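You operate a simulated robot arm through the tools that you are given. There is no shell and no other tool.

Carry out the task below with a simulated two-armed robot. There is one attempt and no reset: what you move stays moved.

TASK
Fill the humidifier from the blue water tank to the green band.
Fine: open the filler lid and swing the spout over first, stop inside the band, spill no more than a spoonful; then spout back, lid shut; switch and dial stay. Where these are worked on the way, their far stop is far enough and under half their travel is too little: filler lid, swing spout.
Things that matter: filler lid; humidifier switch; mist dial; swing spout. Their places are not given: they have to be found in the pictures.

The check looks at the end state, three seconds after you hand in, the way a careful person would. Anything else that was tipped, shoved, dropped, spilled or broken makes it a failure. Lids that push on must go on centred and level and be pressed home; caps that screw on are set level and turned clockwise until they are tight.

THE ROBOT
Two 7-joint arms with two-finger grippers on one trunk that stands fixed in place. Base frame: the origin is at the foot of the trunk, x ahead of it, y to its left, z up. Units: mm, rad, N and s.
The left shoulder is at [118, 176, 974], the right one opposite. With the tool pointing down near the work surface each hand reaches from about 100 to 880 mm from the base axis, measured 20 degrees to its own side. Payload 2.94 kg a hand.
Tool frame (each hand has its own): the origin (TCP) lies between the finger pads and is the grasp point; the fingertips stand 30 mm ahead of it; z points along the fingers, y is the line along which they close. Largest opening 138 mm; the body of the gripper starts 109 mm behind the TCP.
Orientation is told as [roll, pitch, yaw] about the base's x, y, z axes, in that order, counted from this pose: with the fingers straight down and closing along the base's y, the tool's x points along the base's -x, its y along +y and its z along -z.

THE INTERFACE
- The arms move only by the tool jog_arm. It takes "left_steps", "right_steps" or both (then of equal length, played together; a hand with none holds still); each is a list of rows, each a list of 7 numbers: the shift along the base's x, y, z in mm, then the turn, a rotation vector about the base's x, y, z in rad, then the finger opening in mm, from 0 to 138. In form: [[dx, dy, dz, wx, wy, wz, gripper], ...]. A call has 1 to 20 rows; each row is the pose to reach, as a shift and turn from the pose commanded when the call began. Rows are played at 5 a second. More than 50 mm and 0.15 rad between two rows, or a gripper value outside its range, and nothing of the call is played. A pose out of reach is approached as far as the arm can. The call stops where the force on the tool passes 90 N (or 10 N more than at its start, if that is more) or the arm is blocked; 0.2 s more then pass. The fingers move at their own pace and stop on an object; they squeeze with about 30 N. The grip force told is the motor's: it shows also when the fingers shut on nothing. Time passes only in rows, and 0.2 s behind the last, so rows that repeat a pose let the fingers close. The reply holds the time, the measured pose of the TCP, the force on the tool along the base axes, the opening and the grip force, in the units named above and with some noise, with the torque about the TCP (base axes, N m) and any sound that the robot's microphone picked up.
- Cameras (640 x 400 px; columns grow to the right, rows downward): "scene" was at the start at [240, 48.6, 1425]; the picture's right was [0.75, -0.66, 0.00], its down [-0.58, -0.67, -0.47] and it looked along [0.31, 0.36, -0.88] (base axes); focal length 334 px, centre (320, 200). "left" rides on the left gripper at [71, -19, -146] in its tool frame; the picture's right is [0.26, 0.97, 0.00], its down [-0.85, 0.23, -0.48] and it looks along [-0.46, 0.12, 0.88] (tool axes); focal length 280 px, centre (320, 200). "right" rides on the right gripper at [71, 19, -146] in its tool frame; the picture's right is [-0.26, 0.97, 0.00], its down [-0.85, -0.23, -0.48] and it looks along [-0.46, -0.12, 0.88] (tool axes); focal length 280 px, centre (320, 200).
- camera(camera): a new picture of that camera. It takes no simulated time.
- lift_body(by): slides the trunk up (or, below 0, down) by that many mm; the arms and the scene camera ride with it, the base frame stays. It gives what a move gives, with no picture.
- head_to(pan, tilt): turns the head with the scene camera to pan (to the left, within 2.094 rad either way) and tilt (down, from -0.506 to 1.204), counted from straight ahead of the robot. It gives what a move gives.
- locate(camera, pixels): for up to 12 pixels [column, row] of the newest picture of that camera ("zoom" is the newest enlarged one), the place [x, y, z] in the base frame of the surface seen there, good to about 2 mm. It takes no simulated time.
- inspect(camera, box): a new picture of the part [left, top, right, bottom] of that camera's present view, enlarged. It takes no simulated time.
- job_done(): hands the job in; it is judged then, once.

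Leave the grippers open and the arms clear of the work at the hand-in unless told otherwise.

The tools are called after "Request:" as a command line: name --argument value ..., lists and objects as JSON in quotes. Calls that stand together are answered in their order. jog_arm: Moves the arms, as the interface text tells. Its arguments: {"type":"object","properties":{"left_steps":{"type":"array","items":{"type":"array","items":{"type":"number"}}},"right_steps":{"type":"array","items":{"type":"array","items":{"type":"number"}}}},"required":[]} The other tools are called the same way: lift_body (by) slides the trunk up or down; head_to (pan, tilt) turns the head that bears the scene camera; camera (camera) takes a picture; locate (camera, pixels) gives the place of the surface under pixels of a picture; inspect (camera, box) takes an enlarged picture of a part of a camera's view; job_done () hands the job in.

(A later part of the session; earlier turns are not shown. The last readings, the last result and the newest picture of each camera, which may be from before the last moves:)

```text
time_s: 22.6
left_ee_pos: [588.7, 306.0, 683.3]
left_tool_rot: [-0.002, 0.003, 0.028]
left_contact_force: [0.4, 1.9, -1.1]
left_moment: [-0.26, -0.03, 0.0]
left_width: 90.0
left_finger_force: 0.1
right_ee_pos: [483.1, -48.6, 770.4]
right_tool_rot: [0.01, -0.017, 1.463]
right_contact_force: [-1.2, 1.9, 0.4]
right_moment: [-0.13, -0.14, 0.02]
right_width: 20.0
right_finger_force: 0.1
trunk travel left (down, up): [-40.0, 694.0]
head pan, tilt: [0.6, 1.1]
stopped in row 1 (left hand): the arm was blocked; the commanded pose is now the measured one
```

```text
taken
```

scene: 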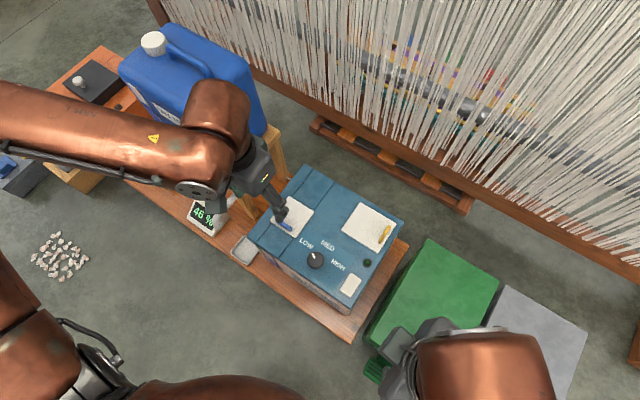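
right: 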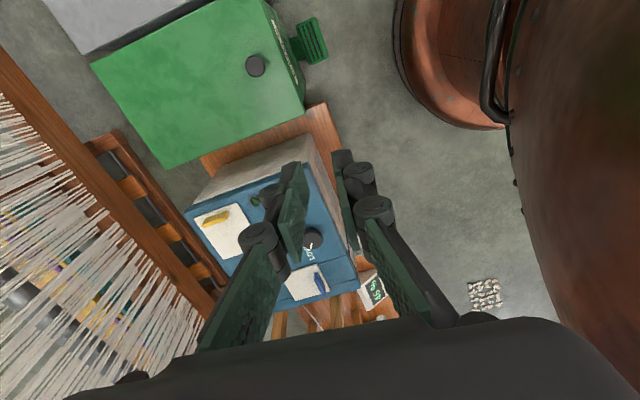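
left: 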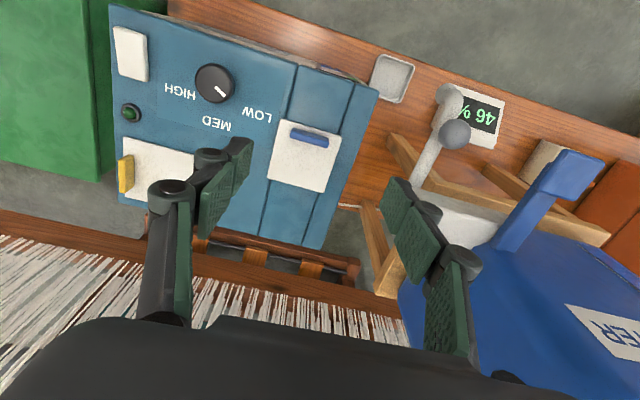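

My best guess is that lowering the trunk caused the trouble. The left arm doesn't need it low, so I'll raise the trunk back to its starting height and check that both hands simply rise with it.

Request:
lift_body --by 110

Request:
jog_arm --left_steps '[[0, 0, 0, 0, 0, 0, 90], [0, 0, 0, 0, 0, 0, 90], [0, 0, 0, 0, 0, 0, 90]]'

Request:
camera --camera "scene"

```text
time_s: 22.9
left_ee_pos: [562.4, 312.7, 694.7]
left_tool_rot: [0.023, -0.046, 0.081]
left_contact_force: [1.7, 2.0, 1.9]
left_moment: [-0.18, 0.1, 0.01]
left_width: 89.9
left_finger_force: 0.2
right_ee_pos: [431.2, -17.1, 816.9]
right_tool_rot: [0.19, -0.193, 1.401]
right_contact_force: [0.2, 0.5, 7.1]
right_moment: [-0.23, -0.15, -0.01]
right_width: 20.1
right_finger_force: 0.0
trunk travel left (down, up): [-43.0, 691.0]
head pan, tilt: [0.6, 1.1]
stopped: the arm was blocked; the commanded pose is now the measured one
```

```text
time_s: 23.2
left_ee_pos: [568.6, 316.5, 745.1]
left_tool_rot: [-0.05, -0.173, 0.22]
left_contact_force: [0.8, 0.3, 2.5]
left_moment: [-0.11, 0.07, -0.03]
left_width: 89.9
left_finger_force: 0.1
right_ee_pos: [373.6, -11.2, 854.8]
right_tool_rot: [0.224, -0.191, 1.328]
right_contact_force: [0.7, 2.3, -0.3]
right_moment: [-0.25, 0.02, 0.03]
right_width: 19.9
right_finger_force: 0.1
trunk travel left (down, up): [-43.0, 691.0]
head pan, tilt: [0.6, 1.1]
stopped in row 1 (left hand): the arm was blocked; the commanded pose is now the measured one
```

```text
taken
```

scene: 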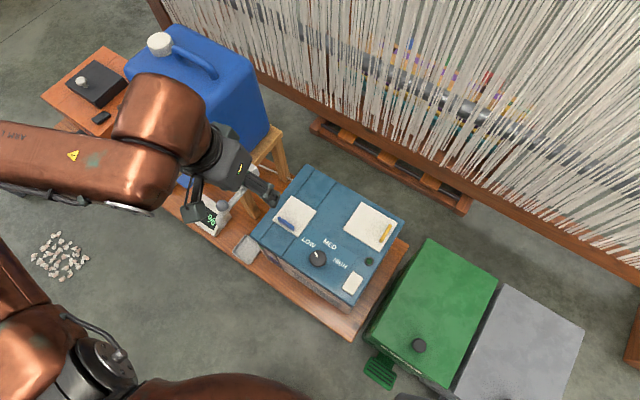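

The hands are still being pushed around. I'll turn the head to look down at the robot's own body and arms for the contact.

Request:
head_to --pan 0.0 --tilt 1.2

Request:
camera --camera "scene"

Request:
head_to --pan -1.0 --tilt 1.0

Request:
camera --camera "scene"

Request:
head_to --pan 1.5 --tilt 1.0

Request:
camera --camera "scene"

```text
time_s: 24.2
left_ee_pos: [521.7, 311.6, 723.3]
left_tool_rot: [0.017, -0.114, 0.1]
left_contact_force: [0.4, 0.3, 0.5]
left_moment: [-0.03, 0.02, 0.02]
left_width: 90.1
left_finger_force: 0.1
right_ee_pos: [373.0, -26.5, 834.0]
right_tool_rot: [0.177, -0.201, 1.353]
right_contact_force: [0.0, 0.2, 0.3]
right_moment: [0.02, -0.05, 0.0]
right_width: 20.2
right_finger_force: 0.0
trunk travel left (down, up): [-43.0, 691.0]
head pan, tilt: [0.0, 1.201]
```

```text
taken
```

scene: 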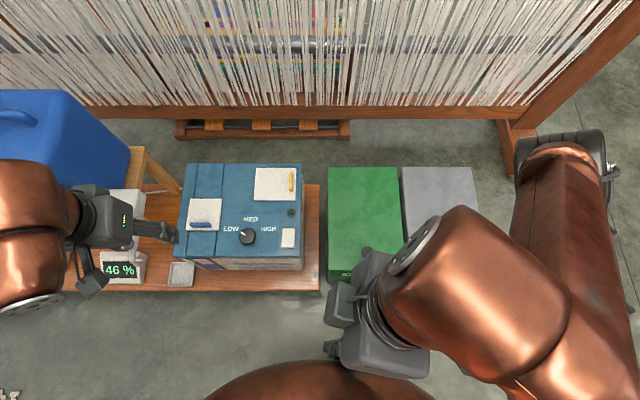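

```text
time_s: 25.5
left_ee_pos: [511.5, 311.1, 723.4]
left_tool_rot: [0.022, -0.118, 0.087]
left_contact_force: [0.3, -0.4, 0.1]
left_moment: [0.0, 0.0, -0.01]
left_width: 89.8
left_finger_force: 0.1
right_ee_pos: [364.1, -25.2, 834.6]
right_tool_rot: [0.165, -0.207, 1.363]
right_contact_force: [0.3, -1.1, 0.0]
right_moment: [-0.01, 0.0, 0.02]
right_width: 20.1
right_finger_force: 0.1
trunk travel left (down, up): [-43.0, 691.0]
head pan, tilt: [-1.0, 1.0]
```

```text
taken
```

scene: 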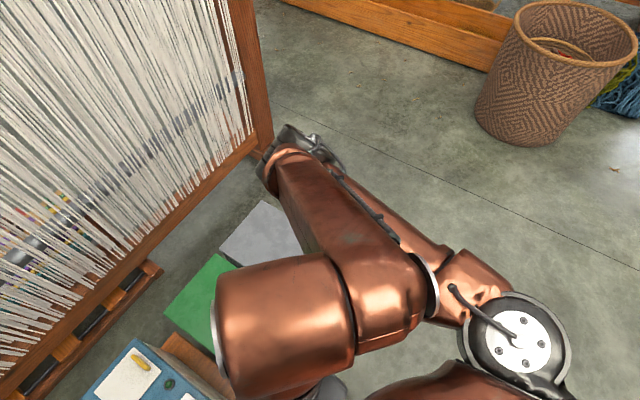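

```text
time_s: 27.8
left_ee_pos: [510.5, 310.1, 724.5]
left_tool_rot: [0.022, -0.118, 0.086]
left_contact_force: [0.5, 0.1, 0.6]
left_moment: [0.01, 0.0, 0.01]
left_width: 90.0
left_finger_force: 0.0
right_ee_pos: [364.0, -25.0, 833.3]
right_tool_rot: [0.164, -0.206, 1.361]
right_contact_force: [0.3, -0.5, 0.1]
right_moment: [-0.01, -0.02, -0.01]
right_width: 19.8
right_finger_force: 0.0
trunk travel left (down, up): [-43.0, 691.0]
head pan, tilt: [1.499, 1.0]
```

```text
taken
```

scene: 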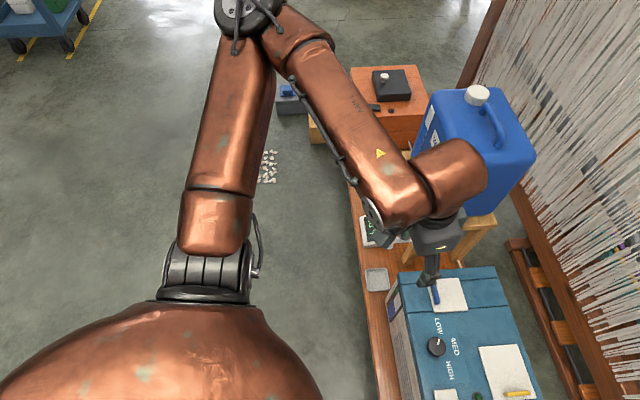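

Two things stand out:
- The right gripper is almost against the robot's own round torso, around (335, 345) in the pan-0 view.
- The right elbow sticks out toward the loom post, around (560, 150).

I'll look again and measure both.

Request:
head_to --pan -0.3 --tilt 1.1

Request:
camera --camera "scene"

Request:
camera --camera "right"

```text
time_s: 29.6
left_ee_pos: [509.9, 310.6, 724.0]
left_tool_rot: [0.023, -0.118, 0.084]
left_contact_force: [0.6, 0.7, 0.5]
left_moment: [-0.02, -0.01, -0.02]
left_width: 90.2
left_finger_force: 0.1
right_ee_pos: [363.1, -25.8, 833.2]
right_tool_rot: [0.165, -0.206, 1.361]
right_contact_force: [-1.1, 1.0, 0.0]
right_moment: [0.02, 0.02, 0.0]
right_width: 20.1
right_finger_force: 0.0
trunk travel left (down, up): [-43.0, 691.0]
head pan, tilt: [-0.3, 1.1]
```

```text
taken
```

scene: 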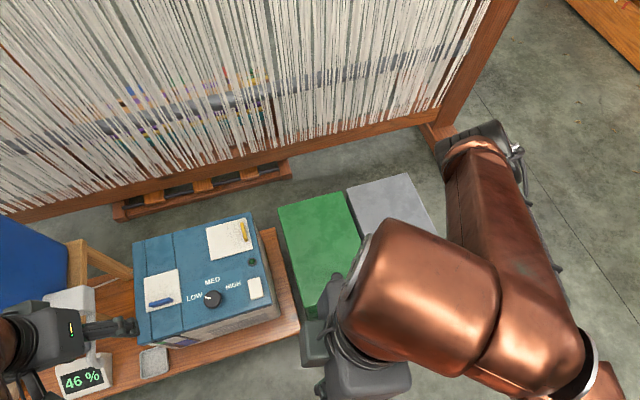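

```text
taken
```

right: 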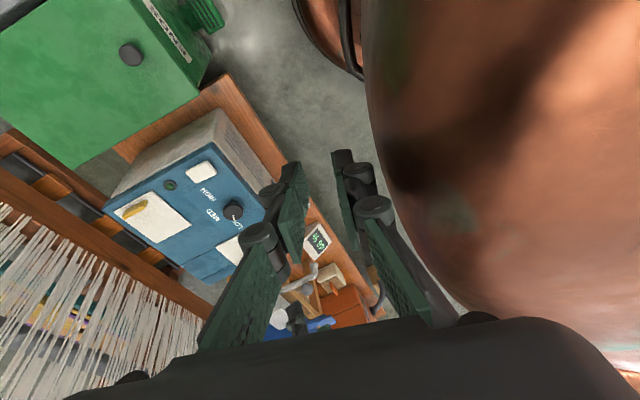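

Request:
locate --camera "scene" --pixels '[[480, 150], [445, 150], [435, 130], [425, 260], [510, 320], [500, 220], [590, 370], [450, 340], [440, 120], [455, 100]]'

Request:
locate --camera "right" --pixels '[[400, 170], [380, 130], [450, 240], [520, 150], [340, 60]]'

```text
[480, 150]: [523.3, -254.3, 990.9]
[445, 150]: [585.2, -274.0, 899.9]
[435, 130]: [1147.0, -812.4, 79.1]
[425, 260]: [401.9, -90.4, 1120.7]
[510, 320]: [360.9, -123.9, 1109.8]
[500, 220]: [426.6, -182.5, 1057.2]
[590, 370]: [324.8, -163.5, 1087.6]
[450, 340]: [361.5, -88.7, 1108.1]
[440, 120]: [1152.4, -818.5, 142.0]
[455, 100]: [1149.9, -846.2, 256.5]
```

```text
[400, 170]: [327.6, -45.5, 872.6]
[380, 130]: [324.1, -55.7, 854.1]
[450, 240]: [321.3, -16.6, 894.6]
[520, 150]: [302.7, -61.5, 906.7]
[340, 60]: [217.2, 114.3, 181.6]
```

The loom isn't in contact; the right gripper is against the robot's own torso, at x≈325. I'll move the right hand slowly forward and to the right, clear of the body.

Request:
jog_arm --right_steps '[[8, -4, 0, 0, 0, 0, 20], [16, -8, 0, 0, 0, 0, 20], [24, -14, 0, 0, 0, 0, 20], [34, -20, 0, 0, 0, 0, 20], [44, -30, 0, 0, 0, 0, 20], [54, -40, 0, 0, 0, 0, 20], [64, -50, 0, 0, 0, 0, 20], [74, -60, 0, 0, 0, 0, 20], [84, -70, 0, 0, 0, 0, 20], [84, -70, 0, 0, 0, 0, 20]]'

Request:
camera --camera "scene"

Request:
camera --camera "right"

```text
time_s: 31.8
left_ee_pos: [510.5, 310.2, 722.7]
left_tool_rot: [0.025, -0.118, 0.085]
left_contact_force: [-0.6, 1.0, 0.3]
left_moment: [0.01, 0.01, 0.01]
left_width: 90.0
left_finger_force: 0.0
right_ee_pos: [447.8, -96.2, 832.4]
right_tool_rot: [0.161, -0.206, 1.363]
right_contact_force: [-0.5, -0.8, -0.8]
right_moment: [0.04, 0.0, -0.01]
right_width: 19.9
right_finger_force: 0.0
right hand out of reach, approached as far as the arm can: row 1, 2, 3
trunk travel left (down, up): [-43.0, 691.0]
head pan, tilt: [-0.3, 1.1]
```

```text
taken
```

scene: 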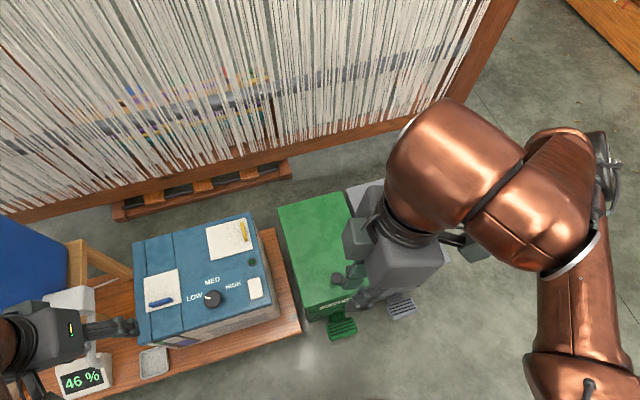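

```text
taken
```

right: 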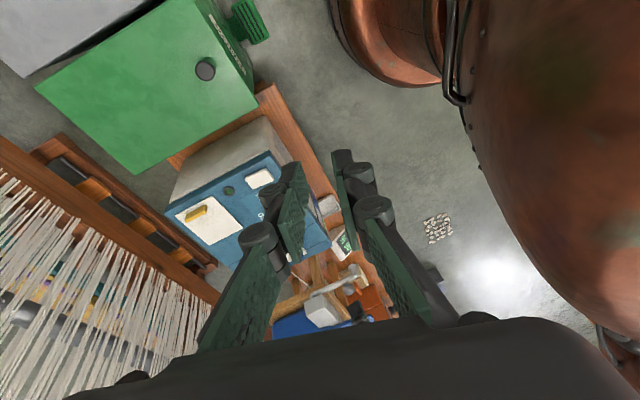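

The right hand now moves cleanly and the left stayed put. I'll take the right hand further out to the side.

Request:
jog_arm --right_steps '[[0, -15, 0, 0, 0, 0, 20], [0, -30, 0, 0, 0, 0, 20], [0, -45, 0, 0, 0, 0, 20], [0, -60, 0, 0, 0, 0, 20], [0, -75, 0, 0, 0, 0, 20], [0, -90, 0, 0, 0, 0, 20], [0, -105, 0, 0, 0, 0, 20], [0, -120, 0, 0, 0, 0, 20], [0, -135, 0, 0, 0, 0, 20], [0, -150, 0, 0, 0, 0, 20], [0, -150, 0, 0, 0, 0, 20]]'

Request:
head_to --pan 0.3 --tilt 1.2

Request:
camera --camera "scene"

```text
time_s: 34.2
left_ee_pos: [509.9, 309.5, 723.0]
left_tool_rot: [0.021, -0.119, 0.087]
left_contact_force: [-0.3, -0.5, 0.8]
left_moment: [0.01, -0.05, 0.01]
left_width: 89.9
left_finger_force: 0.1
right_ee_pos: [447.9, -245.7, 833.0]
right_tool_rot: [0.16, -0.206, 1.365]
right_contact_force: [0.1, -1.0, 0.2]
right_moment: [-0.05, 0.0, -0.02]
right_width: 20.0
right_finger_force: 0.2
trunk travel left (down, up): [-43.0, 691.0]
head pan, tilt: [-0.3, 1.1]
```

```text
time_s: 35.2
left_ee_pos: [511.2, 310.2, 722.5]
left_tool_rot: [0.022, -0.118, 0.087]
left_contact_force: [0.3, 0.4, -0.4]
left_moment: [-0.02, 0.02, 0.02]
left_width: 90.1
left_finger_force: 0.1
right_ee_pos: [448.4, -247.2, 833.3]
right_tool_rot: [0.159, -0.207, 1.365]
right_contact_force: [0.2, -0.1, -0.6]
right_moment: [-0.03, -0.01, -0.02]
right_width: 19.9
right_finger_force: 0.1
trunk travel left (down, up): [-43.0, 691.0]
head pan, tilt: [0.3, 1.201]
```

```text
taken
```

scene: 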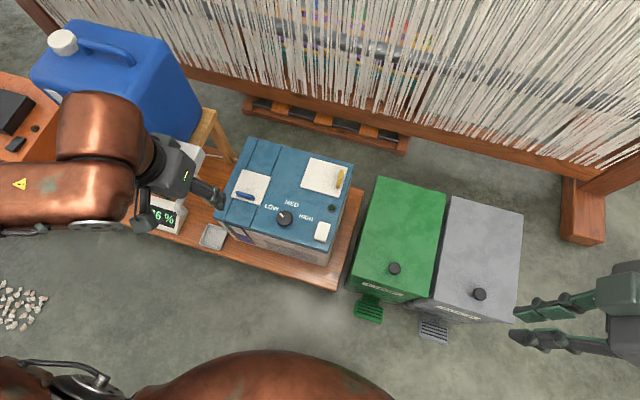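

The right hand is well clear. The left wrist appears close to the tank, so I'll measure it and recheck the objects for any shift.

Request:
locate --camera "scene" --pixels '[[100, 110], [130, 150], [170, 165], [60, 160], [150, 50], [190, 115], [65, 42], [284, 218], [252, 140], [212, 236], [335, 180], [322, 231]]'

Request:
camera --camera "left"

```text
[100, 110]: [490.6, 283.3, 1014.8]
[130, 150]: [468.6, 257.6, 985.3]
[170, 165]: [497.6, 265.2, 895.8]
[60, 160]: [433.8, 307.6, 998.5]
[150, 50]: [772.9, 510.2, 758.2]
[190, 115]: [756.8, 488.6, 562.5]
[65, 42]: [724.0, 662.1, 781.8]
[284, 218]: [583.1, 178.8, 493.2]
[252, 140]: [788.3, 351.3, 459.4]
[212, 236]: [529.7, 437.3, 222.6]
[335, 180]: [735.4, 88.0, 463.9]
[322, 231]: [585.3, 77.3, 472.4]
```

```text
taken
```

left: 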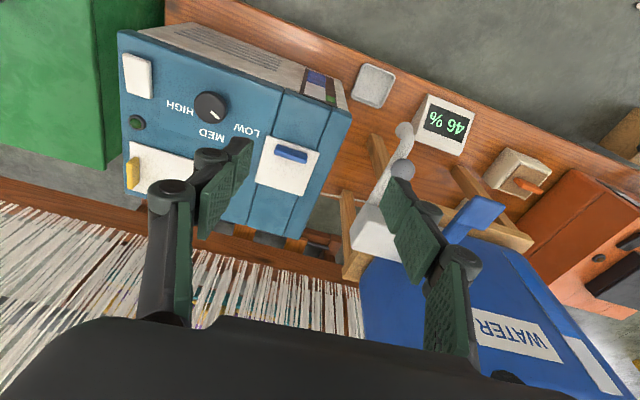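

Everything on the bench is where it was. I'll try raising the trunk again with both arms clear of the torso.

Request:
lift_body --by 40

```text
time_s: 36.0
left_ee_pos: [508.8, 308.6, 764.2]
left_tool_rot: [0.023, -0.116, 0.083]
left_contact_force: [0.8, -0.2, 0.4]
left_moment: [0.0, 0.05, 0.01]
left_width: 90.0
left_finger_force: 0.0
right_ee_pos: [447.5, -245.7, 871.6]
right_tool_rot: [0.16, -0.205, 1.364]
right_contact_force: [0.8, 0.4, -0.6]
right_moment: [0.06, 0.01, -0.03]
right_width: 19.9
right_finger_force: 0.1
trunk travel left (down, up): [-83.0, 651.0]
head pan, tilt: [0.3, 1.201]
```

Clean this time. I'll raise it the rest of the way.

Request:
lift_body --by 67

Request:
jog_arm --left_steps '[[5, 0, 0, 0, 0.02, -0.02, 90], [15, 0, 0, -0.01, 0.04, -0.04, 90], [25, -2, -5, -0.02, 0.06, -0.06, 90], [38, -4, -15, -0.02, 0.09, -0.08, 90], [52, -6, -25, -0.02, 0.117, -0.085, 90], [66, -7, -40, -0.02, 0.117, -0.085, 90], [80, -8, -55, -0.02, 0.117, -0.085, 90], [95, -9, -75, -0.02, 0.117, -0.085, 90], [105, -9, -100, -0.02, 0.117, -0.085, 90], [105, -9, -130, -0.02, 0.117, -0.085, 90], [105, -9, -130, -0.02, 0.117, -0.085, 90], [105, -9, -130, -0.02, 0.117, -0.085, 90]]'

Request:
camera --camera "left"

Request:
camera --camera "scene"

```text
time_s: 37.1
left_ee_pos: [510.6, 310.4, 830.0]
left_tool_rot: [0.024, -0.116, 0.084]
left_contact_force: [0.7, 0.2, 0.3]
left_moment: [0.02, 0.03, 0.0]
left_width: 90.1
left_finger_force: 0.0
right_ee_pos: [448.9, -244.8, 938.2]
right_tool_rot: [0.162, -0.205, 1.365]
right_contact_force: [-0.3, 0.5, -0.4]
right_moment: [0.0, 0.02, -0.01]
right_width: 19.9
right_finger_force: 0.1
trunk travel left (down, up): [-150.0, 584.0]
head pan, tilt: [0.3, 1.201]
```

```text
time_s: 39.7
left_ee_pos: [614.5, 299.6, 699.9]
left_tool_rot: [0.01, -0.002, 0.0]
left_contact_force: [0.6, 0.2, -0.8]
left_moment: [0.01, -0.02, 0.02]
left_width: 89.9
left_finger_force: 0.1
right_ee_pos: [448.4, -246.0, 939.7]
right_tool_rot: [0.157, -0.207, 1.363]
right_contact_force: [1.0, -0.7, -0.5]
right_moment: [-0.01, -0.02, -0.04]
right_width: 20.2
right_finger_force: 0.2
trunk travel left (down, up): [-150.0, 584.0]
head pan, tilt: [0.3, 1.201]
```

```text
taken
```

left: 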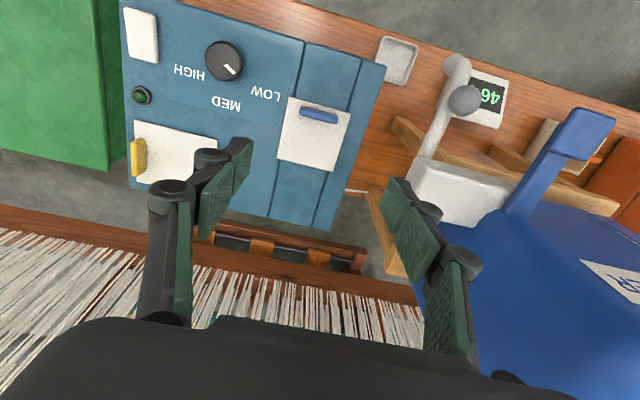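

```text
taken
```

scene: 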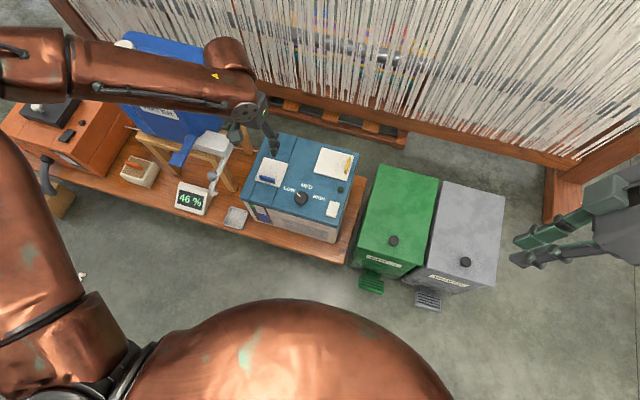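

The left hand is now exactly over the handle and steady at (614.5, 299.6, 700). I'll lower it in stages with the fingers at 80.

Request:
jog_arm --left_steps '[[0, 1, -25, 0, 0, 0, 85], [0, 1, -50, 0, 0, 0, 80], [0, 1, -75, 0, 0, 0, 80], [0, 1, -100, 0, 0, 0, 80], [0, 1, -125, 0, 0, 0, 75], [0, 1, -145, 0, 0, 0, 75], [0, 1, -160, 0, 0, 0, 75], [0, 1, -160, 0, 0, 0, 75]]'

Request:
camera --camera "left"

```text
time_s: 41.5
left_ee_pos: [587.7, 322.5, 576.4]
left_tool_rot: [0.008, -0.002, 0.001]
left_contact_force: [-0.6, 0.1, 0.3]
left_moment: [-0.03, -0.01, -0.04]
left_width: 74.6
left_finger_force: 0.1
left hand out of reach, approached as far as the arm can: row 4, 5, 6, 7, 8
right_ee_pos: [448.2, -247.9, 939.1]
right_tool_rot: [0.159, -0.206, 1.365]
right_contact_force: [0.5, -0.4, -0.3]
right_moment: [-0.01, 0.0, 0.02]
right_width: 20.1
right_finger_force: 0.1
trunk travel left (down, up): [-150.0, 584.0]
head pan, tilt: [0.3, 1.201]
```

```text
taken
```

left: 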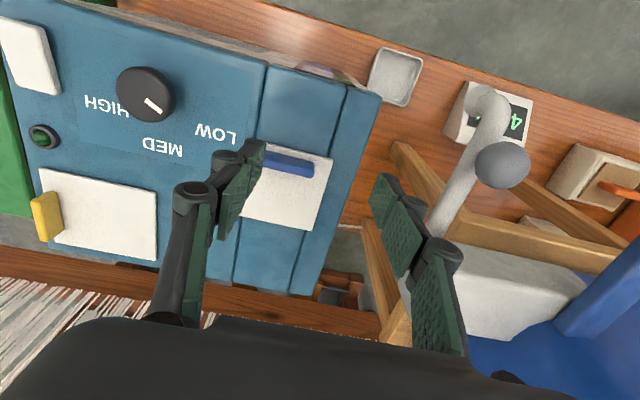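

The left arm stalled at z≈576, which is probably a joint limit in this elbow posture. I'll see whether the torso dome rides with the trunk or stays fixed, and how the left upper arm sits next to it.

Request:
jog_arm --left_steps '[[0, 0, 10, 0, 0, 0, 90], [0, 0, 40, 0, 0, 0, 90], [0, 0, 70, 0, 0, 0, 90], [0, 0, 70, 0, 0, 0, 90]]'

Request:
head_to --pan 1.1 --tilt 1.2

Request:
camera --camera "scene"

Request:
locate --camera "scene" --pixels '[[300, 330], [250, 360], [350, 360], [200, 300], [150, 330], [100, 250], [100, 150], [60, 60], [300, 80], [200, 40], [400, 300], [200, 360]]'

```text
time_s: 42.5
left_ee_pos: [587.5, 322.2, 648.0]
left_tool_rot: [0.008, -0.001, 0.0]
left_contact_force: [0.4, 0.1, 0.4]
left_moment: [-0.04, -0.01, -0.06]
left_width: 90.1
left_finger_force: 0.1
right_ee_pos: [447.2, -246.9, 939.5]
right_tool_rot: [0.158, -0.207, 1.365]
right_contact_force: [-0.1, -1.1, -0.5]
right_moment: [-0.02, -0.04, 0.03]
right_width: 20.0
right_finger_force: 0.0
trunk travel left (down, up): [-150.0, 584.0]
head pan, tilt: [0.3, 1.201]
```

```text
time_s: 43.6
left_ee_pos: [586.6, 321.9, 647.7]
left_tool_rot: [0.009, -0.002, 0.001]
left_contact_force: [-0.1, -0.6, 0.3]
left_moment: [0.01, -0.01, -0.02]
left_width: 90.3
left_finger_force: 0.0
right_ee_pos: [447.5, -246.4, 940.6]
right_tool_rot: [0.157, -0.206, 1.364]
right_contact_force: [0.0, 0.6, -0.6]
right_moment: [-0.01, 0.01, 0.02]
right_width: 20.0
right_finger_force: 0.0
trunk travel left (down, up): [-150.0, 584.0]
head pan, tilt: [1.1, 1.201]
```

```text
taken
```

scene: 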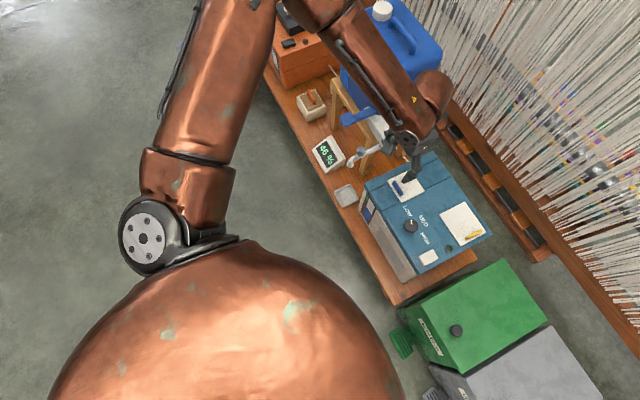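

```text
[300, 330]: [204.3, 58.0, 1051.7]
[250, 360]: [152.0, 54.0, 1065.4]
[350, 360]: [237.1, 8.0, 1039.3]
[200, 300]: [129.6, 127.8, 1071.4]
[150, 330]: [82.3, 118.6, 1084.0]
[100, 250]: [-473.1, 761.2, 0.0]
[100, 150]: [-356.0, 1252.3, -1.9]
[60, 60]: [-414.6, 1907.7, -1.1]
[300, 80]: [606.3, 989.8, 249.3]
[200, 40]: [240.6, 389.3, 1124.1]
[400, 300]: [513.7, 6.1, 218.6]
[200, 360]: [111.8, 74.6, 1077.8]
```

The torso rides with the trunk, so it isn't what limits the reach. The left elbow is folded high and outward. I'll test whether another hand yaw frees the arm to go lower, checking safely above the lid.

Request:
jog_arm --left_steps '[[5, -4, 0, 0, 0, 0.12, 75], [10, -8, 0, 0, 0, 0.24, 75], [15, -12, 0, 0, 0, 0.36, 75], [20, -16, 0, 0, 0, 0.48, 75], [27, -22, 0, 0, 0, 0.6, 75], [27, -22, -25, 0, 0, 0.6, 75], [27, -22, -50, 0, 0, 0.6, 75], [27, -22, -70, 0, 0, 0.6, 75], [27, -22, -90, 0, 0, 0.6, 75], [27, -22, -90, 0, 0, 0.6, 75]]'

```text
time_s: 45.8
left_ee_pos: [591.5, 318.1, 582.4]
left_tool_rot: [0.008, -0.002, 0.598]
left_contact_force: [0.0, -0.2, 1.0]
left_moment: [-0.01, 0.0, -0.02]
left_width: 75.1
left_finger_force: 0.1
left hand out of reach, approached as far as the arm can: row 7, 8, 9, 10
right_ee_pos: [448.2, -246.9, 939.3]
right_tool_rot: [0.159, -0.205, 1.364]
right_contact_force: [0.3, -0.9, -0.8]
right_moment: [-0.02, 0.01, 0.01]
right_width: 20.1
right_finger_force: 0.1
trunk travel left (down, up): [-150.0, 584.0]
head pan, tilt: [1.1, 1.201]
```

The limit is the same with a different yaw, so the arm's posture is what holds it. I'll turn the yaw back, pull the hand toward the robot in front of the bench, and see how low it goes there. Then I can come in over the humidifier from the front at low height.

Request:
jog_arm --left_steps '[[-5, 0, 20, 0, 0, -0.1, 75], [-10, 0, 45, 0, 0, -0.22, 75], [-25, 0, 60, 0, 0, -0.35, 75], [-45, 0, 60, 0, 0, -0.48, 75], [-65, 0, 60, 0, 0, -0.6, 75], [-90, 0, 60, 0, 0, -0.6, 75], [-115, 0, 55, 0, 0, -0.6, 75], [-140, 0, 40, 0, 0, -0.6, 75], [-150, 0, 15, 0, 0, -0.6, 75], [-150, 0, -10, 0, 0, -0.6, 75], [-150, 0, -35, 0, 0, -0.6, 75], [-150, 0, -60, 0, 0, -0.6, 75], [-150, 0, -80, 0, 0, -0.6, 75], [-150, 0, -80, 0, 0, -0.6, 75]]'

Request:
camera --camera "scene"

```text
time_s: 48.8
left_ee_pos: [439.9, 320.3, 508.9]
left_tool_rot: [0.007, -0.002, 0.0]
left_contact_force: [0.8, -0.1, 0.9]
left_moment: [0.0, 0.0, -0.02]
left_width: 75.0
left_finger_force: 0.0
left hand out of reach, approached as far as the arm can: row 13, 14
right_ee_pos: [447.1, -246.2, 940.4]
right_tool_rot: [0.158, -0.206, 1.364]
right_contact_force: [-0.4, -0.5, 0.5]
right_moment: [0.05, 0.01, 0.0]
right_width: 19.9
right_finger_force: 0.1
trunk travel left (down, up): [-150.0, 584.0]
head pan, tilt: [1.1, 1.201]
```

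```text
taken
```

scene: 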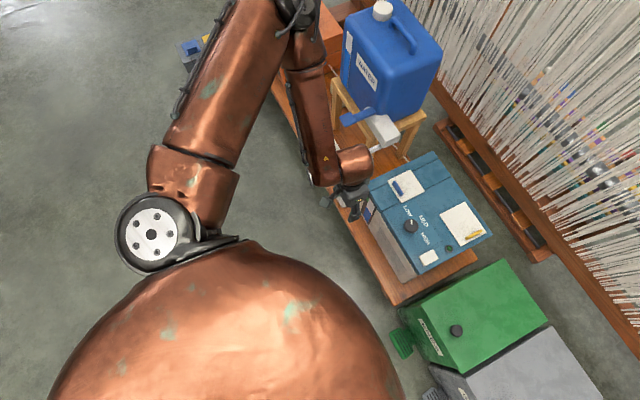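

The left arm goes lower here (z≈509). Next I'll try coming in over the humidifier from the front at this height, carefully, with the fingers well above the lid.

Request:
jog_arm --left_steps '[[0, -4, 5, 0, 0, 0, 75], [0, -8, 15, 0, 0, 0, 75], [0, -14, 25, 0, 0, 0, 75], [0, -20, 35, 0, 0, 0, 75], [20, -20, 35, 0, 0, 0, 75], [40, -20, 35, 0, 0, 0, 75], [60, -20, 35, 0, 0, 0, 75], [80, -20, 35, 0, 0, 0, 75], [100, -20, 35, 0, 0, 0, 75], [120, -20, 35, 0, 0, 0, 75], [140, -20, 35, 0, 0, 0, 75], [160, -20, 35, 0, 0, 0, 75], [160, -20, 35, 0, 0, 0, 75]]'

```text
time_s: 51.6
left_ee_pos: [575.2, 317.4, 568.9]
left_tool_rot: [0.009, -0.001, 0.001]
left_contact_force: [-0.6, -0.3, 1.1]
left_moment: [0.02, 0.01, -0.02]
left_width: 75.0
left_finger_force: 0.2
left hand out of reach, approached as far as the arm can: row 9, 10, 11, 12, 13
right_ee_pos: [448.2, -246.8, 939.5]
right_tool_rot: [0.16, -0.205, 1.365]
right_contact_force: [-0.1, 0.9, 0.7]
right_moment: [-0.03, 0.0, 0.01]
right_width: 19.8
right_finger_force: 0.2
trunk travel left (down, up): [-150.0, 584.0]
head pan, tilt: [1.1, 1.201]
```

The limit is the same, so I'd need the trunk lower after all. I'll lower it in small increments with the right arm parked clear to the side, using the right hand's reading to detect any leaning.

Request:
jog_arm --left_steps '[[0, 0, 25, 0, 0, 0, 75], [0, 0, 55, 0, 0, 0, 75], [0, 0, 90, 0, 0, 0, 75], [0, 0, 125, 0, 0, 0, 75], [0, 0, 125, 0, 0, 0, 75]]'

Request:
lift_body --by -60

Request:
lift_body --by -60

Request:
jog_arm --left_steps '[[0, 0, 0, 0, 0, 0, 75], [0, 0, 0, 0, 0, 0, 75], [0, 0, 0, 0, 0, 0, 75]]'

```text
time_s: 52.8
left_ee_pos: [576.2, 314.7, 695.8]
left_tool_rot: [0.008, -0.002, 0.0]
left_contact_force: [0.3, -0.4, -0.2]
left_moment: [0.0, -0.02, 0.01]
left_width: 74.9
left_finger_force: 0.1
right_ee_pos: [449.3, -247.0, 939.4]
right_tool_rot: [0.16, -0.206, 1.364]
right_contact_force: [-0.4, 0.2, -1.0]
right_moment: [-0.02, 0.0, 0.0]
right_width: 20.2
right_finger_force: 0.0
trunk travel left (down, up): [-150.0, 584.0]
head pan, tilt: [1.1, 1.201]
```

```text
time_s: 53.8
left_ee_pos: [574.9, 315.0, 636.3]
left_tool_rot: [0.008, -0.004, -0.001]
left_contact_force: [0.0, 0.6, 0.9]
left_moment: [-0.02, -0.01, 0.0]
left_width: 75.1
left_finger_force: 0.1
right_ee_pos: [446.0, -247.4, 880.2]
right_tool_rot: [0.157, -0.209, 1.365]
right_contact_force: [-0.6, -0.6, 0.5]
right_moment: [0.02, -0.03, -0.03]
right_width: 19.7
right_finger_force: 0.0
trunk travel left (down, up): [-90.0, 644.0]
head pan, tilt: [1.1, 1.201]
```

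```text
time_s: 54.8
left_ee_pos: [576.3, 315.8, 576.2]
left_tool_rot: [0.007, -0.002, 0.0]
left_contact_force: [0.7, 0.2, -0.1]
left_moment: [0.02, 0.03, 0.0]
left_width: 75.0
left_finger_force: 0.0
right_ee_pos: [447.4, -247.0, 820.3]
right_tool_rot: [0.16, -0.206, 1.364]
right_contact_force: [0.0, 0.4, 0.1]
right_moment: [0.02, 0.0, 0.0]
right_width: 20.2
right_finger_force: 0.1
trunk travel left (down, up): [-30.0, 704.0]
head pan, tilt: [1.1, 1.201]
```

```text
time_s: 55.6
left_ee_pos: [575.5, 315.2, 574.9]
left_tool_rot: [0.008, -0.002, 0.0]
left_contact_force: [-0.1, -0.7, 0.2]
left_moment: [-0.02, 0.0, 0.0]
left_width: 74.8
left_finger_force: 0.1
right_ee_pos: [448.1, -247.1, 819.1]
right_tool_rot: [0.158, -0.205, 1.365]
right_contact_force: [0.6, -0.1, -0.1]
right_moment: [-0.01, 0.04, 0.03]
right_width: 19.9
right_finger_force: 0.0
trunk travel left (down, up): [-30.0, 704.0]
head pan, tilt: [1.1, 1.201]
```

No leaning at −120. I'll move slowly to above the handle and watch the right-hand reading.

Request:
jog_arm --left_steps '[[5, -2, -2, 0, 0, 0, 75], [12, -5, -6, 0, 0, 0, 75], [20, -8, -12, 0, 0, 0, 75], [28, -11, -20, 0, 0, 0, 75], [34, -13, -28, 0, 0, 0, 75], [39, -15, -35, 0, 0, 0, 75], [39, -15, -35, 0, 0, 0, 75]]'

Request:
camera --camera "left"

```text
time_s: 57.2
left_ee_pos: [615.3, 299.7, 539.8]
left_tool_rot: [0.008, -0.001, 0.0]
left_contact_force: [-0.1, -0.5, 0.5]
left_moment: [-0.04, 0.03, -0.02]
left_width: 74.7
left_finger_force: 0.0
right_ee_pos: [446.3, -245.4, 819.5]
right_tool_rot: [0.159, -0.205, 1.364]
right_contact_force: [-0.2, 0.1, -0.4]
right_moment: [0.0, 0.04, 0.01]
right_width: 19.9
right_finger_force: 0.1
trunk travel left (down, up): [-30.0, 704.0]
head pan, tilt: [1.1, 1.201]
```

```text
taken
```

left: 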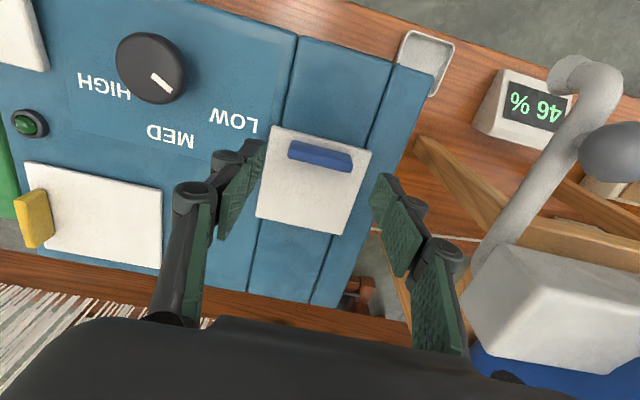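

Steady. I'll lower to z≈507 and close on the two ends of the handle.

Request:
jog_arm --left_steps '[[-1, 1, -12, 0, 0, 0, 70], [-1, 1, -24, 0, 0, 0, 68], [-1, 1, -33, 0, 0, 0, 66], [-1, 1, -33, 0, 0, 0, 60], [-1, 1, -33, 0, 0, 0, 52], [-1, 1, -33, 0, 0, 0, 44], [-1, 1, -33, 0, 0, 0, 40], [-1, 1, -33, 0, 0, 0, 40]]'

Request:
camera --camera "left"

```text
time_s: 59.0
left_ee_pos: [615.0, 299.7, 507.8]
left_tool_rot: [0.007, -0.002, -0.002]
left_contact_force: [-1.4, -7.3, -0.9]
left_moment: [-0.4, 0.17, 0.05]
left_width: 49.3
left_finger_force: 44.5
right_ee_pos: [447.5, -246.4, 820.0]
right_tool_rot: [0.161, -0.206, 1.363]
right_contact_force: [0.6, 0.1, -0.3]
right_moment: [0.01, 0.01, -0.02]
right_width: 19.9
right_finger_force: 0.1
trunk travel left (down, up): [-30.0, 704.0]
head pan, tilt: [1.1, 1.201]
```

```text
taken
```

left: 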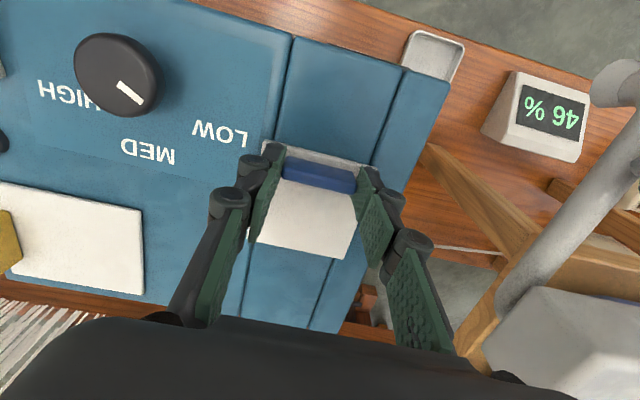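

The handle is held by its ends at 49.3 mm. I'll lift it along the arc about the far edge, letting the bar pivot in the grip, starting with the first part.

Request:
jog_arm --left_steps '[[1.8, 0, 5.6, 0, 0, 0, 40], [3.8, 0, 11.1, 0, 0, 0, 40], [6.4, 0, 16.4, 0, 0, 0, 40], [9.3, 0, 21.4, 0, 0, 0, 40], [12.6, 0, 26.2, 0, 0, 0, 40], [16.2, 0, 30.8, 0, 0, 0, 40], [16.2, 0, 30.8, 0, 0, 0, 40]]'

Request:
camera --camera "left"

```text
time_s: 60.6
left_ee_pos: [632.8, 299.5, 538.3]
left_tool_rot: [0.006, 0.002, 0.0]
left_contact_force: [-7.2, -15.7, -11.2]
left_moment: [-0.52, 1.2, 0.18]
left_width: 49.3
left_finger_force: 44.8
right_ee_pos: [450.4, -245.2, 820.1]
right_tool_rot: [0.161, -0.205, 1.366]
right_contact_force: [-0.1, 0.1, -0.1]
right_moment: [0.04, -0.01, 0.0]
right_width: 19.8
right_finger_force: 0.0
trunk travel left (down, up): [-30.0, 704.0]
head pan, tilt: [1.1, 1.201]
```

```text
taken
```

left: 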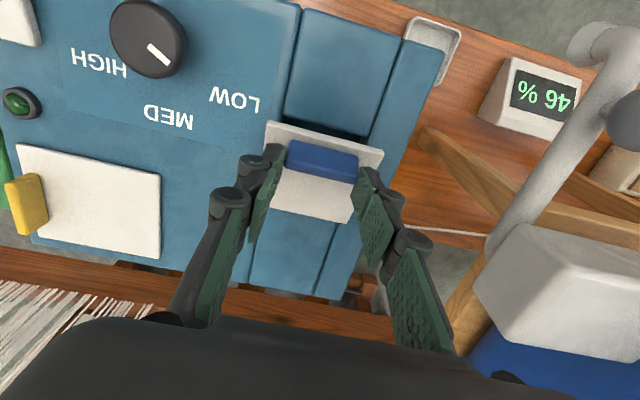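

The lid is opening. The forces are moderate and the handle is turning in the grip with some friction. I'll go on to about 60°.

Request:
jog_arm --left_steps '[[4, 0, 4.2, 0, 0.02, 0, 40], [8.3, 0, 8.3, 0, 0.04, 0, 40], [13, 0, 11.8, 0, 0.06, 0, 40], [18, 0, 15.3, 0, 0.08, 0, 40], [23.5, 0, 18, 0, 0.1, 0, 40], [29, 0, 20.7, 0, 0.1, 0, 40], [34.5, 0, 22.8, 0, 0.1, 0, 40], [40.5, 0, 24.7, 0, 0.1, 0, 40], [40.5, 0, 24.7, 0, 0.1, 0, 40]]'

Request:
camera --camera "left"

```text
time_s: 62.6
left_ee_pos: [668.4, 299.6, 565.3]
left_tool_rot: [0.009, 0.098, -0.003]
left_contact_force: [-10.4, -13.3, -7.0]
left_moment: [-0.66, 1.3, 0.02]
left_width: 49.1
left_finger_force: 44.8
right_ee_pos: [444.9, -246.5, 821.1]
right_tool_rot: [0.158, -0.208, 1.364]
right_contact_force: [0.0, 0.3, 0.8]
right_moment: [0.03, 0.03, 0.01]
right_width: 20.3
right_finger_force: 0.0
trunk travel left (down, up): [-30.0, 704.0]
head pan, tilt: [1.1, 1.201]
```

```text
taken
```

left: 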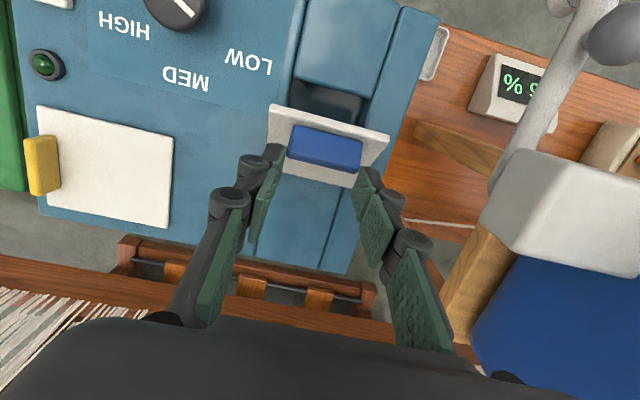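

The filler hole is showing. Before swinging past upright, I'll check how far behind the humidifier the loom threads are.

Request:
camera --camera "scene"

Request:
locate --camera "left" --pixels '[[80, 300], [250, 260], [120, 310], [20, 270], [315, 100], [340, 150]]'

Request:
locate --camera "scene" --pixels '[[560, 60], [500, 20], [600, 160], [430, 10], [560, 230], [470, 120]]'

```text
taken
```

scene: 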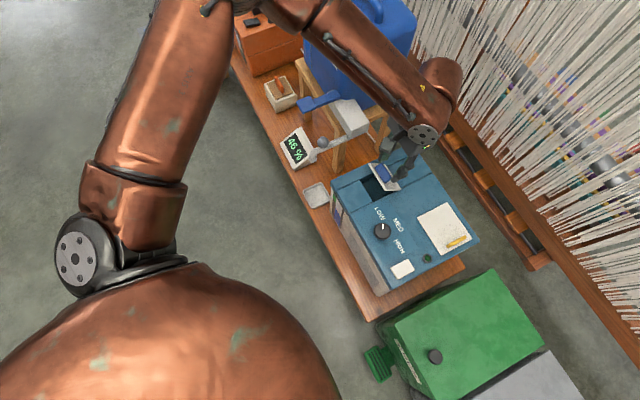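

```text
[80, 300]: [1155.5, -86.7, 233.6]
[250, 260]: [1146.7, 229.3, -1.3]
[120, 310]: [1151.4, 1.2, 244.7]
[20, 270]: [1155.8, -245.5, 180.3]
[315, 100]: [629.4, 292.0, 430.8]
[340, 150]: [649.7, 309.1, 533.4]
```

```text
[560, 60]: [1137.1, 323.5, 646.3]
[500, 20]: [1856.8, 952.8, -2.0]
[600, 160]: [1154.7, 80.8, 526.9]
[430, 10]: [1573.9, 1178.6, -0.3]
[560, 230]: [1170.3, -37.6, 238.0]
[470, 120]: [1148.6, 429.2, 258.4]
```

The loom is at x≈1150, well clear. I'll carry the lid over the top and toward its far stop.

Request:
jog_arm --left_steps '[[5.8, 0, 1.2, 0, 0.01, 0, 40], [11.5, 0, 2.1, 0, 0.02, 0, 40], [17.3, 0, 2.5, 0, 0.03, 0, 40], [23.3, 0, 2.6, 0, 0.04, 0, 40], [29, 0, 2.2, 0, 0.05, 0, 40], [35, 0, 1.2, 0, 0.05, 0, 40], [40.5, 0, -0.2, 0, 0.05, 0, 40], [46.2, 0, -1.8, 0, 0.05, 0, 40], [51.5, 0, -4, 0, 0.05, 0, 40], [51.5, 0, -4, 0, 0.05, 0, 40]]'

Request:
camera --camera "left"

Request:
inspect --camera "scene" --box '[310, 90, 480, 240]'

```text
time_s: 64.8
left_ee_pos: [723.0, 305.0, 555.8]
left_tool_rot: [0.007, 0.155, 0.001]
left_contact_force: [-1.2, -0.1, 0.6]
left_moment: [0.08, -0.1, -0.01]
left_width: 40.1
left_finger_force: 0.1
left hand out of reach, approached as far as the arm can: row 9, 10
right_ee_pos: [458.6, -242.7, 817.6]
right_tool_rot: [0.17, -0.197, 1.365]
right_contact_force: [-0.4, 0.5, 0.0]
right_moment: [-0.04, -0.1, -0.04]
right_width: 20.0
right_finger_force: 0.1
trunk travel left (down, up): [-30.0, 704.0]
head pan, tilt: [1.1, 1.201]
```

```text
taken
```

left: 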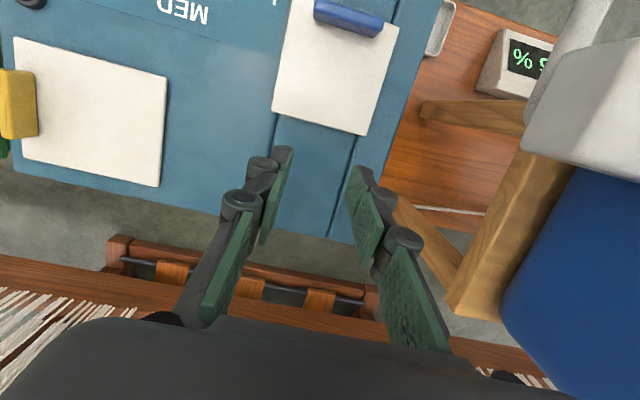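

```text
2.67 times, centred on (395, 165) of scene
```

zoom: 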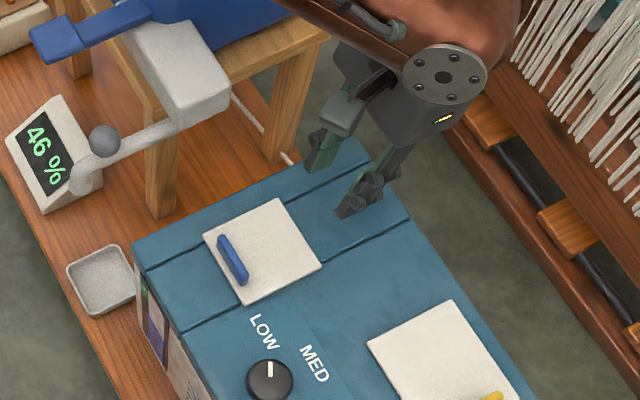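

The handle slipped out before passing upright and the lid is shut again. The far end of that move was also at the edge of reach, and the robot began to lean. I'll back off gently first.

Request:
jog_arm --left_steps '[[-3, 0, 3, 0, -0.01, 0, 60], [-8, 0, 6, 0, -0.02, 0, 75], [-14, 0, 10, 0, -0.03, 0, 75], [-22, 0, 14, 0, -0.05, 0, 75], [-32, 0, 18, 0, -0.07, 0, 75], [-44, 0, 20, 0, -0.09, 0, 75], [-56, 0, 20, 0, -0.11, 0, 75], [-68, 0, 20, 0, -0.13, 0, 75], [-80, 0, 20, 0, -0.15, 0, 75], [-80, 0, 20, 0, -0.155, 0, 75], [-80, 0, 20, 0, -0.155, 0, 75]]'

Request:
camera --camera "left"

```text
time_s: 65.1
left_ee_pos: [711.0, 318.5, 582.8]
left_tool_rot: [0.005, 0.09, 0.051]
left_contact_force: [0.3, 1.5, -1.3]
left_moment: [-0.24, -0.02, 0.06]
left_width: 60.2
left_finger_force: 0.6
right_ee_pos: [426.8, -234.9, 810.6]
right_tool_rot: [0.219, -0.142, 1.343]
right_contact_force: [-1.2, 0.4, -1.1]
right_moment: [-0.03, -0.02, 0.0]
right_width: 20.1
right_finger_force: 0.2
trunk travel left (down, up): [-30.0, 704.0]
head pan, tilt: [1.1, 1.201]
stopped in row 1 (left hand): the arm was blocked; the commanded pose is now the measured one
```

```text
taken
```

left: 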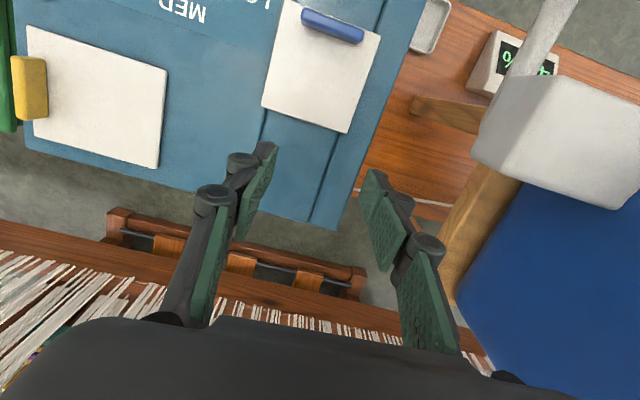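

It jolted again on backing off. I'll hold until it's steady.

Request:
jog_arm --left_steps '[[0, 0, 0, 0, 0, 0, 75]]'

Request:
jog_arm --left_steps '[[0, 0, 0, 0, 0, 0, 75], [0, 0, 0, 0, 0, 0, 75], [0, 0, 0, 0, 0, 0, 75]]'

Request:
camera --camera "scene"

```text
time_s: 65.5
left_ee_pos: [693.3, 340.2, 629.5]
left_tool_rot: [-0.002, -0.017, 0.133]
left_contact_force: [-0.7, -0.3, -1.7]
left_moment: [-0.08, 0.03, -0.02]
left_width: 75.1
left_finger_force: 0.0
right_ee_pos: [386.1, -226.3, 827.8]
right_tool_rot: [0.258, -0.161, 1.325]
right_contact_force: [0.3, -0.2, 0.5]
right_moment: [-0.04, 0.06, 0.03]
right_width: 19.9
right_finger_force: 0.1
trunk travel left (down, up): [-30.0, 704.0]
head pan, tilt: [1.1, 1.201]
stopped in row 1 (left hand): the arm was blocked; the commanded pose is now the measured one
```

```text
time_s: 65.8
left_ee_pos: [641.1, 354.4, 674.0]
left_tool_rot: [-0.011, -0.105, 0.164]
left_contact_force: [-2.8, 4.0, 0.3]
left_moment: [-0.39, -0.33, -0.06]
left_width: 75.0
left_finger_force: 0.0
right_ee_pos: [366.9, -201.3, 830.2]
right_tool_rot: [0.232, -0.333, 1.495]
right_contact_force: [11.2, 0.6, -16.4]
right_moment: [0.59, 2.0, 0.57]
right_width: 19.9
right_finger_force: 0.0
trunk travel left (down, up): [-30.0, 704.0]
head pan, tilt: [1.1, 1.201]
stopped in row 1 (left hand): the arm was blocked; the commanded pose is now the measured one
```

```text
taken
```

scene: 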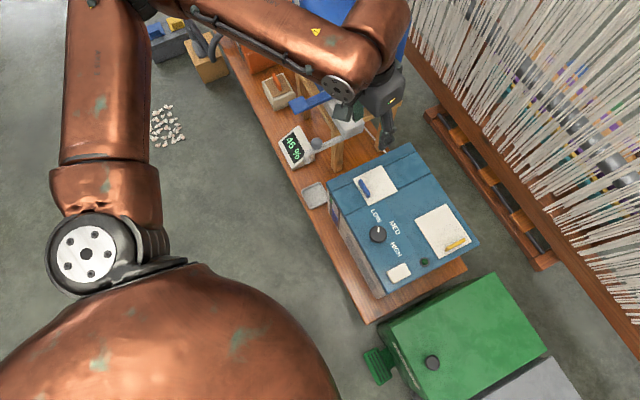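

Both hands drifted up and back by themselves, though the camera view hasn't changed. I'll hold both arms again and watch.

Request:
jog_arm --left_steps '[[0, 0, 0, 0, 0, 0, 75]]' --right_steps '[[0, 0, 0, 0, 0, 0, 20]]'

Request:
jog_arm --left_steps '[[0, 0, 0, 0, 0, 0, 75], [0, 0, 0, 0, 0, 0, 75]]' --right_steps '[[0, 0, 0, 0, 0, 0, 20], [0, 0, 0, 0, 0, 0, 20]]'

Request:
jog_arm --left_steps '[[0, 0, 0, 0, 0, 0, 75], [0, 0, 0, 0, 0, 0, 75], [0, 0, 0, 0, 0, 0, 75]]' --right_steps '[[0, 0, 0, 0, 0, 0, 20], [0, 0, 0, 0, 0, 0, 20], [0, 0, 0, 0, 0, 0, 20]]'

Request:
camera --camera "scene"

Request:
camera --camera "right"

```text
time_s: 66.1
left_ee_pos: [605.1, 338.4, 703.0]
left_tool_rot: [-0.018, -0.162, 0.118]
left_contact_force: [-2.3, 2.7, 1.5]
left_moment: [-0.3, -0.25, -0.07]
left_width: 74.9
left_finger_force: 0.0
right_ee_pos: [335.0, -195.4, 859.1]
right_tool_rot: [0.059, -0.338, 1.547]
right_contact_force: [-2.6, 1.7, 2.1]
right_moment: [-0.31, -0.2, -0.06]
right_width: 19.9
right_finger_force: 0.1
trunk travel left (down, up): [-30.0, 704.0]
head pan, tilt: [1.1, 1.201]
stopped in row 1 (left hand): the arm was blocked; the commanded pose is now the measured one
```

```text
time_s: 66.5
left_ee_pos: [631.1, 333.1, 682.4]
left_tool_rot: [-0.012, -0.12, 0.106]
left_contact_force: [-0.4, 0.3, 0.3]
left_moment: [-0.05, -0.08, 0.01]
left_width: 75.0
left_finger_force: 0.0
right_ee_pos: [364.2, -199.5, 849.0]
right_tool_rot: [0.114, -0.343, 1.52]
right_contact_force: [-0.4, 0.5, -0.6]
right_moment: [-0.03, -0.06, -0.04]
right_width: 20.0
right_finger_force: 0.0
trunk travel left (down, up): [-30.0, 704.0]
head pan, tilt: [1.1, 1.201]
stopped in row 1 (right hand): the arm was blocked; the commanded pose is now the measured one
```

```text
time_s: 66.8
left_ee_pos: [607.8, 334.4, 699.8]
left_tool_rot: [-0.014, -0.155, 0.108]
left_contact_force: [-0.4, 0.4, -0.8]
left_moment: [-0.08, -0.02, -0.01]
left_width: 75.0
left_finger_force: 0.1
right_ee_pos: [339.0, -196.4, 861.5]
right_tool_rot: [0.078, -0.344, 1.537]
right_contact_force: [-0.5, 0.0, -0.6]
right_moment: [0.0, 0.04, 0.04]
right_width: 20.1
right_finger_force: 0.0
trunk travel left (down, up): [-30.0, 704.0]
head pan, tilt: [1.1, 1.201]
stopped in row 1 (right hand): the arm was blocked; the commanded pose is now the measured one
```

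```text
taken
```

scene: 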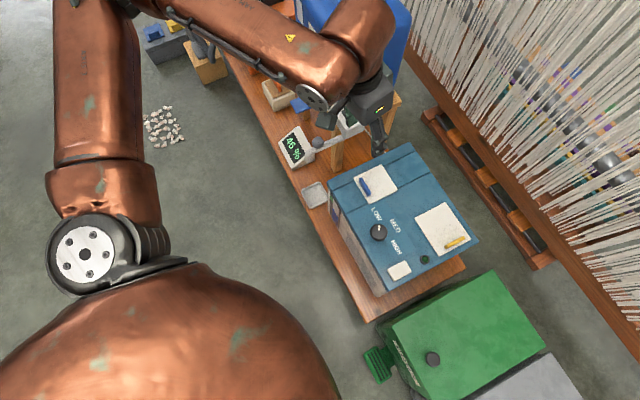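

```text
taken
```

right: 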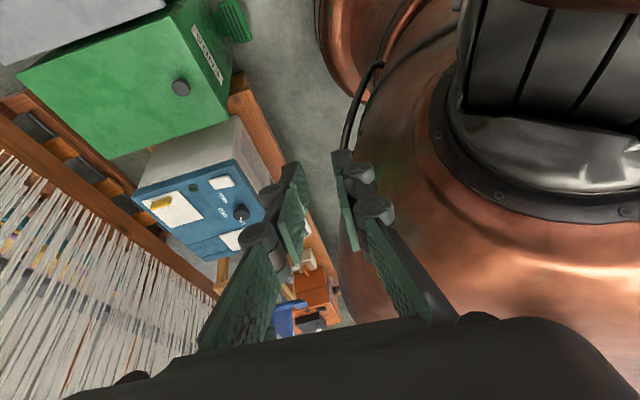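

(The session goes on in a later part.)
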